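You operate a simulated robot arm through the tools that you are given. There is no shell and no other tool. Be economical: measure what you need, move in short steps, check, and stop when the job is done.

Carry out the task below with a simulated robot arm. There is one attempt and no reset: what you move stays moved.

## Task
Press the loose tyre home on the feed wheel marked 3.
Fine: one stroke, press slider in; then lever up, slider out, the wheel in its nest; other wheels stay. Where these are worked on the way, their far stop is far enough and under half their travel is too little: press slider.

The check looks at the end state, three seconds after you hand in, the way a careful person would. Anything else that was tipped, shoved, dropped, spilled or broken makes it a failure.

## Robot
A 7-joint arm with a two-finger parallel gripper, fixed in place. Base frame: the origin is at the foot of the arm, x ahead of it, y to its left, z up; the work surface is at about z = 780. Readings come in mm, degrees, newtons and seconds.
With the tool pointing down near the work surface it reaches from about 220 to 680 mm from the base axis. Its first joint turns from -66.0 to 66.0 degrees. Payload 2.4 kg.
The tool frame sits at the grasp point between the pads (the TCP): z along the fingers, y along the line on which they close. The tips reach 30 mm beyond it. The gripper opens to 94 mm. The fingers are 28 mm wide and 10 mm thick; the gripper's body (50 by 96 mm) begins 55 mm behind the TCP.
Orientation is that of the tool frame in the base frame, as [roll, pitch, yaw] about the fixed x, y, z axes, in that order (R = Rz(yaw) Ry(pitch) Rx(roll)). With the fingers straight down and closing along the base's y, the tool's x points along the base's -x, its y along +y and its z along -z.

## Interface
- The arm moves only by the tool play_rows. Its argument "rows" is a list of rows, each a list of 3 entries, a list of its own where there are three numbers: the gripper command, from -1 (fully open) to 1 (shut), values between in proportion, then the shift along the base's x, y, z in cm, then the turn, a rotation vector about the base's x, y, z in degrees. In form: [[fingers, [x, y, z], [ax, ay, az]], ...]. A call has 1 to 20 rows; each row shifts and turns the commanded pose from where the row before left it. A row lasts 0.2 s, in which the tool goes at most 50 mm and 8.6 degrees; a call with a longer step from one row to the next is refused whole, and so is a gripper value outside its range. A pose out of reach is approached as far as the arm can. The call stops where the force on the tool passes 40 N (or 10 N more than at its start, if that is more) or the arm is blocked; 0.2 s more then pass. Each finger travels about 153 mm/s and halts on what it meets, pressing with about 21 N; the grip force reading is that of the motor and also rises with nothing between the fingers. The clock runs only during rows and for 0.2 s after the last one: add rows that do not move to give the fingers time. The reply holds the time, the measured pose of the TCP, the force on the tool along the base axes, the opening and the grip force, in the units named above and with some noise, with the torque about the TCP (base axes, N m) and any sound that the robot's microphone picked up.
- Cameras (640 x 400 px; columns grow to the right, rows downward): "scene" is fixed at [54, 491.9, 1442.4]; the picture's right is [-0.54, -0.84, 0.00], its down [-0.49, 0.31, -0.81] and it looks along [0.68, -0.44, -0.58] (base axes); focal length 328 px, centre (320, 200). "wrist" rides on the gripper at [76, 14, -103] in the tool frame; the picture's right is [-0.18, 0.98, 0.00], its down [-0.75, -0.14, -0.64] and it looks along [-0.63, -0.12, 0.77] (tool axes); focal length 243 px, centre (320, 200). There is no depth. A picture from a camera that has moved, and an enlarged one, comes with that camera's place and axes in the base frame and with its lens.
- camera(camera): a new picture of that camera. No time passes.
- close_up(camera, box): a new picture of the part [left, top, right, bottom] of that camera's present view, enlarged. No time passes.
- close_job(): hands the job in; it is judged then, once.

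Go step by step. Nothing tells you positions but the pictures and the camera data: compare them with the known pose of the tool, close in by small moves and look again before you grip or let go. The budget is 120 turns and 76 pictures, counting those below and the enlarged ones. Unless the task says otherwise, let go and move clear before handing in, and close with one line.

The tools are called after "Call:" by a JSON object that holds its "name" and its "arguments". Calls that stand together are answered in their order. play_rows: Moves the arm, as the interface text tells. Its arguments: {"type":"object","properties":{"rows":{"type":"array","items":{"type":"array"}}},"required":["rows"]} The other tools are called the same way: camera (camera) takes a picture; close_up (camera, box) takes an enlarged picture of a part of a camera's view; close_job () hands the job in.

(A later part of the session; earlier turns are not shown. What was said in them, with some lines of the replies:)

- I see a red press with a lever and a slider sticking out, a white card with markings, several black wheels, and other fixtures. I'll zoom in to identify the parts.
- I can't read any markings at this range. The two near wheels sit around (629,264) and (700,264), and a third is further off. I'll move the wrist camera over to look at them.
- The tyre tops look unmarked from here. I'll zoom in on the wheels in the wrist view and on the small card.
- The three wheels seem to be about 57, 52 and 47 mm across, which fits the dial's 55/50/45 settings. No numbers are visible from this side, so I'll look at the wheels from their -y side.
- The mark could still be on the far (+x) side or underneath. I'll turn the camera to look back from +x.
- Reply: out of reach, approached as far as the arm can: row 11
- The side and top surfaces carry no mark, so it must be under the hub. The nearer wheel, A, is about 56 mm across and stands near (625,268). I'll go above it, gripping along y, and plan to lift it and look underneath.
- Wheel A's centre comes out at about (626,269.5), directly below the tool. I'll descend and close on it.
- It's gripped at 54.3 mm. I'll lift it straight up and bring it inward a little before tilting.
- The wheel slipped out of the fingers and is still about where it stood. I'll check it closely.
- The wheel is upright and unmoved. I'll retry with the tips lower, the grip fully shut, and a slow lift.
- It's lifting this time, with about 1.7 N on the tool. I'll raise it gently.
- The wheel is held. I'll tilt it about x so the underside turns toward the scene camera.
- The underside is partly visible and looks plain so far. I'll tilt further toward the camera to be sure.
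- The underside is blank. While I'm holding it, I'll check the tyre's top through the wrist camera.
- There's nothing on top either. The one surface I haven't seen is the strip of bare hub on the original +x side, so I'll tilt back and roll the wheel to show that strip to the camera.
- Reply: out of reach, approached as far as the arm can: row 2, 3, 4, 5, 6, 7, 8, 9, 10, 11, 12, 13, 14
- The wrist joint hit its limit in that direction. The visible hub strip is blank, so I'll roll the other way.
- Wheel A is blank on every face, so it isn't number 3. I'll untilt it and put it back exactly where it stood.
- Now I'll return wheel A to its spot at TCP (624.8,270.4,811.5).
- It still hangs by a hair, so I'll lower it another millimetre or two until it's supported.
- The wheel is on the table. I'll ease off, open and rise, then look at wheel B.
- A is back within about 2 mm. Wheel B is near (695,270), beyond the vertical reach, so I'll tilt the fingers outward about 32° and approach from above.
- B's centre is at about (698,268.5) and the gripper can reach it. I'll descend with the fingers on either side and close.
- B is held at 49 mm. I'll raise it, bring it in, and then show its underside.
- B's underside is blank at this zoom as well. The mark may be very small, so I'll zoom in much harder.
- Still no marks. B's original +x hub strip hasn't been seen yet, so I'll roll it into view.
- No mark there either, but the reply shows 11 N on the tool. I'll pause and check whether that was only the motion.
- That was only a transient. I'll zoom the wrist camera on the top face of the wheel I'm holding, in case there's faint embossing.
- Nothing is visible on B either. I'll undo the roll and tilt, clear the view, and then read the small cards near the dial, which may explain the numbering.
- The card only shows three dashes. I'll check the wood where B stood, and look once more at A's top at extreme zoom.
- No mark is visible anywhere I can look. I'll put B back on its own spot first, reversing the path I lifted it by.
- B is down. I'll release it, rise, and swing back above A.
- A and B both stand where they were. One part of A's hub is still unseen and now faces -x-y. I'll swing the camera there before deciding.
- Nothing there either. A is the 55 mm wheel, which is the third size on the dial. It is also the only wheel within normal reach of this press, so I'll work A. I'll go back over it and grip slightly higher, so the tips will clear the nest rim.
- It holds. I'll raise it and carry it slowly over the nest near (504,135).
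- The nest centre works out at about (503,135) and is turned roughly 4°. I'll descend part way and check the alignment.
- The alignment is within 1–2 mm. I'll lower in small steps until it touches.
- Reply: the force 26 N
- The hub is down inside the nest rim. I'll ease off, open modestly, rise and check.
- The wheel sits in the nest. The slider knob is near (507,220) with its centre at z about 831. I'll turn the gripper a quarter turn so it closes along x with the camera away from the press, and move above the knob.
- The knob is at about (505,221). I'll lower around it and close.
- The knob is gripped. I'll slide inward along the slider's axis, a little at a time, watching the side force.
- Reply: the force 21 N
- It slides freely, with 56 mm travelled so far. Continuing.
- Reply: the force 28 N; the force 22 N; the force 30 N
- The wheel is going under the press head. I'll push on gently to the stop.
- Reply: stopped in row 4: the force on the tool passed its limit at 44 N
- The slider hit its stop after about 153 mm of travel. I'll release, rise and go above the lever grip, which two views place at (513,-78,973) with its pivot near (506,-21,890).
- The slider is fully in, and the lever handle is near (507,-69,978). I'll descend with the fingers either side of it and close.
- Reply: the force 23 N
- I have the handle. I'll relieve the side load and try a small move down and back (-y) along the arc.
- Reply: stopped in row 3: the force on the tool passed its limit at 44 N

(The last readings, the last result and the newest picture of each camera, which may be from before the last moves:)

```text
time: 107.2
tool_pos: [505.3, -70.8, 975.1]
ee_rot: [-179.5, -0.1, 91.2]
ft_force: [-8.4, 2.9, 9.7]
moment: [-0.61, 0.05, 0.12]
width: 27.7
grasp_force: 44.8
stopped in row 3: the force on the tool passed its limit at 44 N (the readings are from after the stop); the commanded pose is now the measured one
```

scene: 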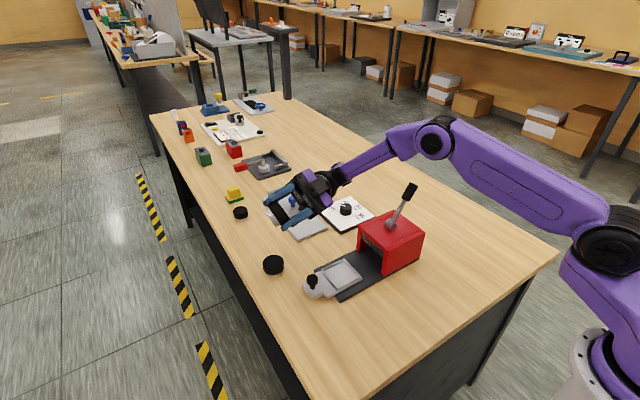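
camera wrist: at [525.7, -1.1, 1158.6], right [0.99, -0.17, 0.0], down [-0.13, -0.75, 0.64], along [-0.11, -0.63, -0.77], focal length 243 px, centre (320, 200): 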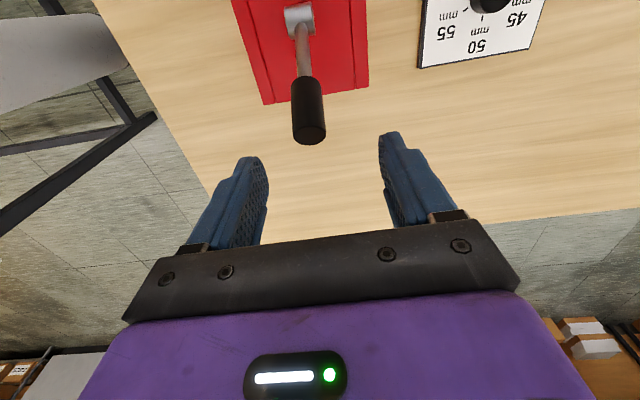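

That way is blocked, so it looks like the rest stop. I'll try the other way, up and over toward +y.

Call:
{"name": "play_rows", "arguments": {"rows": [[1, [0, 0.3, 0.15], [0, 0, 0]], [1, [0, 0.4, 0.2], [0, 0, 0]], [1, [0, 0.4, 0.18], [0, 0, 0]], [1, [0, 0, 0], [0, 0, 0]]]}}

```text
time: 108.2
tool_pos: [506.3, -61.8, 979.6]
ee_rot: [-179.6, -0.1, 90.9]
ft_force: [-16.5, -12.3, -0.3]
moment: [-0.87, -1.14, -0.64]
width: 25.8
grasp_force: 45.0
```

It moves this way with some resistance. Continuing a bit, then I'll look.

Call:
{"name": "play_rows", "arguments": {"rows": [[1, [-0.1, 0.6, 0.24], [0, 0, 0]], [1, [0, 0.6, 0.22], [0, 0, 0]], [1, [0, 0.6, 0.18], [0, 0, 0]], [1, [0, 0.6, 0.12], [0, 0, 0]], [1, [0, 0, 0], [0, 0, 0]]]}}

Call:
{"name": "close_up", "arguments": {"camera": "scene", "box": [340, 130, 460, 250]}}

```text
time: 109.5
tool_pos: [505.1, -35.8, 989.4]
ee_rot: [-179.8, -0.1, 91.0]
ft_force: [-11.9, -15.0, 16.5]
moment: [-0.89, -0.52, -0.19]
width: 24.7
grasp_force: 45.4
```

```text
3.33 times, centred on (400, 190) of scene
camera zoom: at [53.4, 491.6, 1442.5], right [-0.54, -0.84, 0.0], down [-0.49, 0.31, -0.81], along [0.68, -0.44, -0.58], focal length 1093 px, centre (53, 233)
```

zoom: 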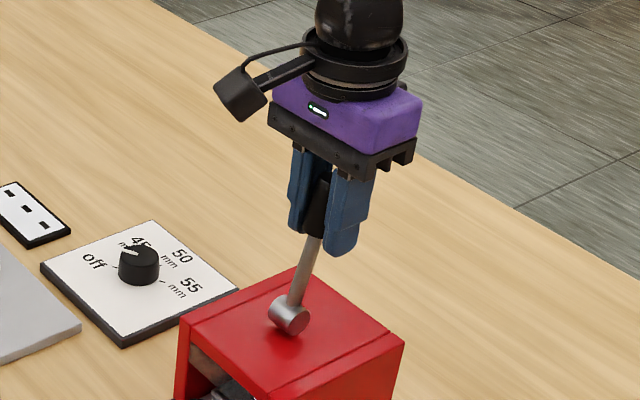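

The lever swings toward +y, so that is the stroke direction. I'll follow the arc.

Call:
{"name": "play_rows", "arguments": {"rows": [[1, [-0.1, 0.52, 0.05], [0, 0, 0]], [1, [0, 0.52, 0.03], [0, 0, 0]], [1, [0, 0.52, 0], [0, 0, 0]], [1, [0, 0.52, -0.02], [0, 0, 0]], [1, [0, 0.52, -0.05], [0, 0, 0]], [1, [0, 0.52, -0.07], [0, 0, 0]], [1, [0, 0.51, -0.1], [0, 0, 0]], [1, [0, 0.51, -0.12], [0, 0, 0]], [1, [0, 0, 0], [0, 0, 0]]]}}

```text
time: 111.5
tool_pos: [505.0, 5.3, 986.6]
ee_rot: [-179.9, 0.0, 91.1]
ft_force: [12.1, -15.8, 12.1]
moment: [-1.5, -0.37, 0.08]
width: 23.8
grasp_force: 45.5
```

Call:
{"name": "play_rows", "arguments": {"rows": [[1, [0, 0.5, -0.16], [-2, 0, 0]], [1, [0, 0.5, -0.18], [-2, 0, 0]], [1, [0, 0.48, -0.2], [-2, 0, 0]], [1, [0, 0.47, -0.23], [-2, 0, 0]], [1, [0, 0.45, -0.25], [-2, 0, 0]], [1, [0, 0.45, -0.28], [-2, 0, 0]], [1, [0, 0.42, -0.3], [-2, 0, 0]], [1, [0, 0.42, -0.32], [-2, 0, 0]], [1, [0, 0, 0], [0, 0, 0]]]}}

```text
time: 113.1
tool_pos: [505.5, 33.6, 970.4]
ee_rot: [-179.6, 13.6, 90.7]
ft_force: [-3.7, -4.2, 8.7]
moment: [0.8, 0.07, -0.08]
width: 25.2
grasp_force: 44.9
stopped in row 8: the force on the tool passed its limit at 43 N (the readings are from after the stop); the commanded pose is now the measured one
```

It stopped at about +34°, close to a mirror image of the rest angle. I'll check whether this is the end stop.

Call:
{"name": "play_rows", "arguments": {"rows": [[1, [0, 0.3, -0.2], [0, 0, 0]], [1, [0, 0.3, -0.2], [0, 0, 0]], [1, [0, 0, 0], [0, 0, 0]]]}}

Call:
{"name": "close_up", "arguments": {"camera": "scene", "box": [320, 150, 440, 290]}}

```text
time: 113.5
tool_pos: [505.0, 34.0, 971.4]
ee_rot: [-179.5, 13.9, 90.5]
ft_force: [-7.3, -1.9, 10.5]
moment: [0.69, 0.1, -0.06]
width: 24.8
grasp_force: 44.6
stopped in row 2: the force on the tool passed its limit at 46 N (the readings are from after the stop); the commanded pose is now the measured one
```

```text
2.86 times, centred on (380, 220) of scene
camera zoom: at [53.6, 491.9, 1442.4], right [-0.54, -0.84, 0.0], down [-0.49, 0.31, -0.81], along [0.68, -0.44, -0.58], focal length 937 px, centre (149, 143)
```

zoom: 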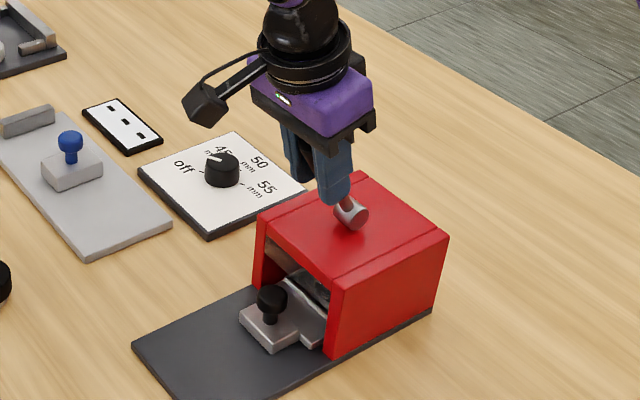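

The stop is solid, so the stroke is complete. Now I'll bring the lever back up along the same arc.

Call:
{"name": "play_rows", "arguments": {"rows": [[1, [0, -0.42, 0.3], [2, 0, 0]], [1, [0, -0.43, 0.29], [2, 0, 0]], [1, [0, -0.45, 0.27], [2, 0, 0]], [1, [0, -0.46, 0.25], [2, 0, 0]], [1, [0, -0.47, 0.22], [2, 0, 0]], [1, [0, -0.48, 0.19], [2, 0, 0]], [1, [0, -0.5, 0.16], [2, 0, 0]], [1, [0, -0.5, 0.12], [0, 0, 0]], [1, [0, -0.51, 0.1], [0, 0, 0]], [1, [0, -0.52, 0.07], [0, 0, 0]], [1, [0, -0.52, 0.05], [0, 0, 0]], [1, [0, -0.52, 0.02], [0, 0, 0]], [1, [0, -0.52, 0], [0, 0, 0]], [1, [0, -0.52, -0.03], [0, 0, 0]], [1, [0, -0.52, -0.05], [0, 0, 0]], [1, [0, 0, 0], [0, 0, 0]]]}}

```text
time: 117.0
tool_pos: [504.5, -38.7, 991.0]
ee_rot: [-179.8, -0.3, 90.5]
ft_force: [-10.9, 17.6, 4.6]
moment: [1.54, -0.58, -0.03]
width: 24.6
grasp_force: 44.9
```

Call:
{"name": "play_rows", "arguments": {"rows": [[1, [0, -0.6, -0.12], [0, 0, 0]], [1, [0, -0.6, -0.2], [0, 0, 0]], [1, [0, -0.6, -0.25], [0, 0, 0]], [1, [0, -0.6, -0.3], [0, 0, 0]], [1, [0, -0.5, -0.3], [0, 0, 0]], [1, [0, -0.4, -0.25], [0, 0, 0]], [1, [0, -0.3, -0.2], [0, 0, 0]], [1, [0, 0, 0], [0, 0, 0]]]}}

```text
time: 118.3
tool_pos: [505.1, -67.7, 979.4]
ee_rot: [-179.7, -0.2, 90.5]
ft_force: [-8.6, 4.3, 10.2]
moment: [-0.64, -0.41, -0.49]
width: 26.0
grasp_force: 45.0
stopped in row 6: the force on the tool passed its limit at 46 N (the readings are from after the stop); the commanded pose is now the measured one
```

It's at the upper stop again, or very near. One more nudge, then I'll release and rise.

Call:
{"name": "play_rows", "arguments": {"rows": [[1, [0, -0.3, -0.1], [0, 0, 0]], [1, [0, -0.2, -0.1], [0, 0, 0]], [1, [0, 0, 0], [0, 0, 0]]]}}

Call:
{"name": "play_rows", "arguments": {"rows": [[0.3, [0, 0, 0], [0, 0, 0]], [-0.5, [0, 0, 0], [0, 0, 0]], [-0.5, [0, 0, 0], [0, 0, 0]], [-0.5, [0, 0, 2], [0, 0, 0]], [-0.5, [0, 0, 3], [0, 0, 0]], [-0.5, [0, 0, 3], [0, 0, 0]], [-0.5, [0, 3.5, 0], [0, 0, 0]], [-0.5, [0, 3.5, 0], [0, 0, 0]], [-0.5, [0, 3.5, 0], [0, 0, 0]], [-0.5, [0, 3, 0], [0, 0, 0]], [-0.5, [0, 0, 0], [0, 0, 0]]]}}

Call:
{"name": "close_up", "arguments": {"camera": "scene", "box": [310, 150, 450, 290]}}

```text
time: 118.9
tool_pos: [504.7, -68.8, 979.1]
ee_rot: [-179.6, -0.4, 90.7]
ft_force: [-9.5, 4.3, 11.0]
moment: [-0.69, -0.59, -0.52]
width: 26.0
grasp_force: 44.6
stopped in row 2: the force on the tool passed its limit at 44 N (the readings are from after the stop); the commanded pose is now the measured one
```

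```text
time: 121.3
tool_pos: [505.7, 66.0, 1058.6]
ee_rot: [-179.5, -0.6, 90.6]
ft_force: [0.4, 1.1, -0.3]
moment: [-0.02, -0.02, 0.02]
width: 70.6
grasp_force: 0.1
```

```text
2.86 times, centred on (380, 220) of scene
camera zoom: at [54.0, 492.0, 1442.4], right [-0.54, -0.84, 0.0], down [-0.49, 0.31, -0.81], along [0.68, -0.44, -0.58], focal length 937 px, centre (149, 143)
```

zoom: 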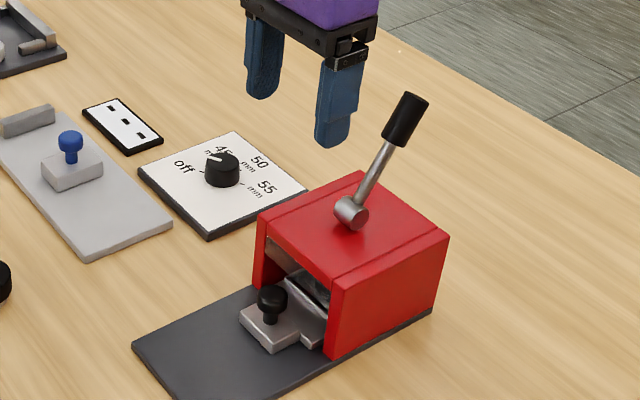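

The lever is back where it started. Now I'll grip the slider knob again and draw it out.

Call:
{"name": "play_rows", "arguments": {"rows": [[-0.5, [0, 0.1, -4], [0, 0, 0]], [-0.5, [0, 0, -4], [0, 0, 0]], [-0.5, [0, 0, -4], [0, 0, 0]], [-0.5, [0, 0, -4], [0, 0, 0]], [-0.5, [0, 0, -3], [0, 0, 0]], [-0.5, [0, 0, -2], [0, 0, 0]], [-0.5, [0, 0, -1], [0, 0, 0]], [-0.5, [0, 0, 0], [0, 0, 0]], [0, [0, 0, 0], [0, 0, 0]], [0.3, [0, 0, 0], [0, 0, 0]], [1, [0, 0, 0], [0, 0, 0]], [1, [0, 0, 0], [0, 0, 0]]]}}

Call:
{"name": "play_rows", "arguments": {"rows": [[1, [0, 0.4, 0], [0, 0, 0]], [1, [0, 0.8, 0], [0, 0, 0]], [1, [0, 1, 0], [0, 0, 0]], [1, [0, 1, 0], [0, 0, 0]], [1, [0, 0, 0], [0, 0, 0]]]}}

```text
time: 123.9
tool_pos: [503.9, 65.9, 837.7]
ee_rot: [-179.6, -0.4, 90.7]
ft_force: [0.9, 0.4, -2.8]
moment: [-0.06, -0.04, 0.06]
width: 28.1
grasp_force: 45.0
```

```text
time: 125.1
tool_pos: [505.1, 99.4, 838.2]
ee_rot: [-179.6, -0.4, 90.7]
ft_force: [5.6, -1.9, -18.6]
moment: [-0.15, -0.24, -0.07]
width: 28.1
grasp_force: 45.2
```

Call:
{"name": "play_rows", "arguments": {"rows": [[1, [0.02, 0, -0.1], [0, 0, 0]], [1, [0.02, 1, 0], [0, 0, 0]], [1, [0.02, 1, 0], [0, 0, 0]], [1, [0.02, 1, 0], [0, 0, 0]], [1, [0.02, 1, 0], [0, 0, 0]], [1, [0, 0, 0], [0, 0, 0]]]}}

Call:
{"name": "play_rows", "arguments": {"rows": [[1, [0.02, 1, 0], [0, 0, 0]], [1, [0.02, 1, 0], [0, 0, 0]], [1, [0, 1, 0], [0, 0, 0]], [1, [0, 0, 0], [0, 0, 0]]]}}

Call:
{"name": "play_rows", "arguments": {"rows": [[1, [0, 1, 0], [0, 0, 0]], [1, [0, 1, 0], [0, 0, 0]], [1, [0, 1, 0], [0, 0, 0]], [1, [0, 0.8, 0], [0, 0, 0]], [1, [0, 0, 0], [0, 0, 0]]]}}

```text
time: 126.5
tool_pos: [504.8, 141.0, 837.7]
ee_rot: [-179.6, -0.4, 90.8]
ft_force: [-20.3, 0.9, 33.1]
moment: [0.22, -0.08, 0.16]
width: 28.3
grasp_force: 44.8
```

```text
time: 127.5
tool_pos: [505.2, 168.7, 836.6]
ee_rot: [-179.5, -0.3, 90.8]
ft_force: [-21.9, -1.8, 24.1]
moment: [-0.05, -0.24, 0.01]
width: 27.7
grasp_force: 44.7
```

```text
time: 128.7
tool_pos: [505.0, 205.7, 836.7]
ee_rot: [-179.2, -0.4, 90.7]
ft_force: [-19.4, -1.5, -7.1]
moment: [0.34, -0.42, 0.0]
width: 27.8
grasp_force: 45.1
```

Nearly out. I'll go on to the outer stop.

Call:
{"name": "play_rows", "arguments": {"rows": [[1, [-0.15, 0, 0], [0, 0, 0]], [1, [0, 0.5, 0], [0, 0, 0]], [1, [0, 0.5, 0], [0, 0, 0]], [1, [0, 0.4, 0], [0, 0, 0]], [1, [0, 0.3, 0], [0, 0, 0]], [1, [0, 0.3, 0], [0, 0, 0]]]}}

Call:
{"name": "close_up", "arguments": {"camera": "scene", "box": [290, 200, 410, 310]}}

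```text
time: 130.1
tool_pos: [506.2, 222.5, 836.6]
ee_rot: [-179.3, -0.3, 90.6]
ft_force: [-12.4, -17.5, -13.7]
moment: [0.74, -0.31, 0.17]
width: 27.8
grasp_force: 45.6
```

```text
3.64 times, centred on (350, 255) of scene
camera zoom: at [54.0, 491.6, 1442.5], right [-0.54, -0.84, 0.0], down [-0.49, 0.31, -0.81], along [0.68, -0.44, -0.58], focal length 1193 px, centre (211, 0)
```

zoom: 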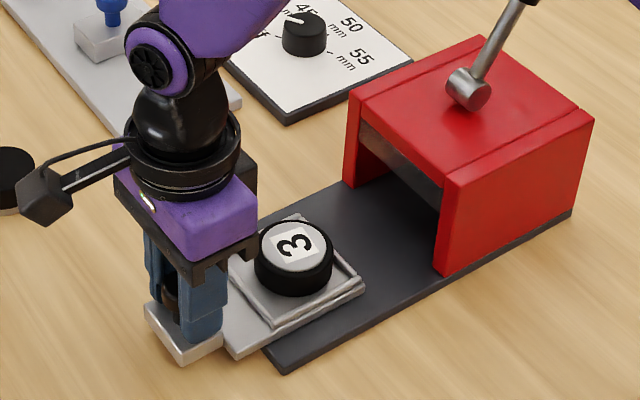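

The tyre is pressed home, and the hub face now showing through it reads "3", so wheel A was the right one. The slider is at its outer stop, so I'll release and move clear.

Call:
{"name": "play_rows", "arguments": {"rows": [[1, [0, -0.15, 0], [0, 0, 0]], [0.3, [0, 0, 0], [0, 0, 0]], [-0.5, [0, 0, 0], [0, 0, 0]], [-0.5, [0, 0, 0], [0, 0, 0]], [-0.5, [0, 0, 2], [0, 0, 0]], [-0.5, [0, 0, 3], [0, 0, 0]], [-0.5, [0, 0, 4], [0, 0, 0]], [-0.5, [0, 0, 4], [0, 0, 0]], [-0.5, [-3, 0, 3], [0, 0, 0]], [-0.5, [-4, 0, 2], [0, 0, 0]], [-0.5, [-4, 0, 0], [0, 0, 0]]]}}

Call:
{"name": "camera", "arguments": {"camera": "scene"}}

```text
time: 132.5
tool_pos: [395.5, 224.8, 1017.9]
ee_rot: [-179.6, -0.4, 90.6]
ft_force: [-0.1, 0.5, -0.2]
moment: [0.02, -0.01, 0.04]
width: 70.6
grasp_force: 0.1
```

```text
1 pictures are left
```

scene: 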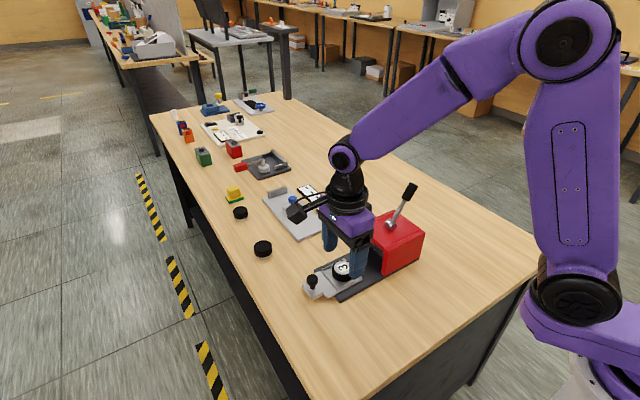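

The lever is up, the slider is out, the wheel marked 3 sits in its nest with its tyre home, and the other wheels are in their places. The arm is clear, so I'm handing in.

Call:
{"name": "close_job", "arguments": {}}

```text
The job is handed in.
```

The tyre on wheel 3 is pressed home in one stroke, with the wheel in its nest, the slider out, the lever up and the arm clear. I couldn't see the mark beforehand, so I chose this wheel by size and reach, and the "3" only showed after pressing. While searching I also lifted the neighbouring wheel and set it back where it stood.
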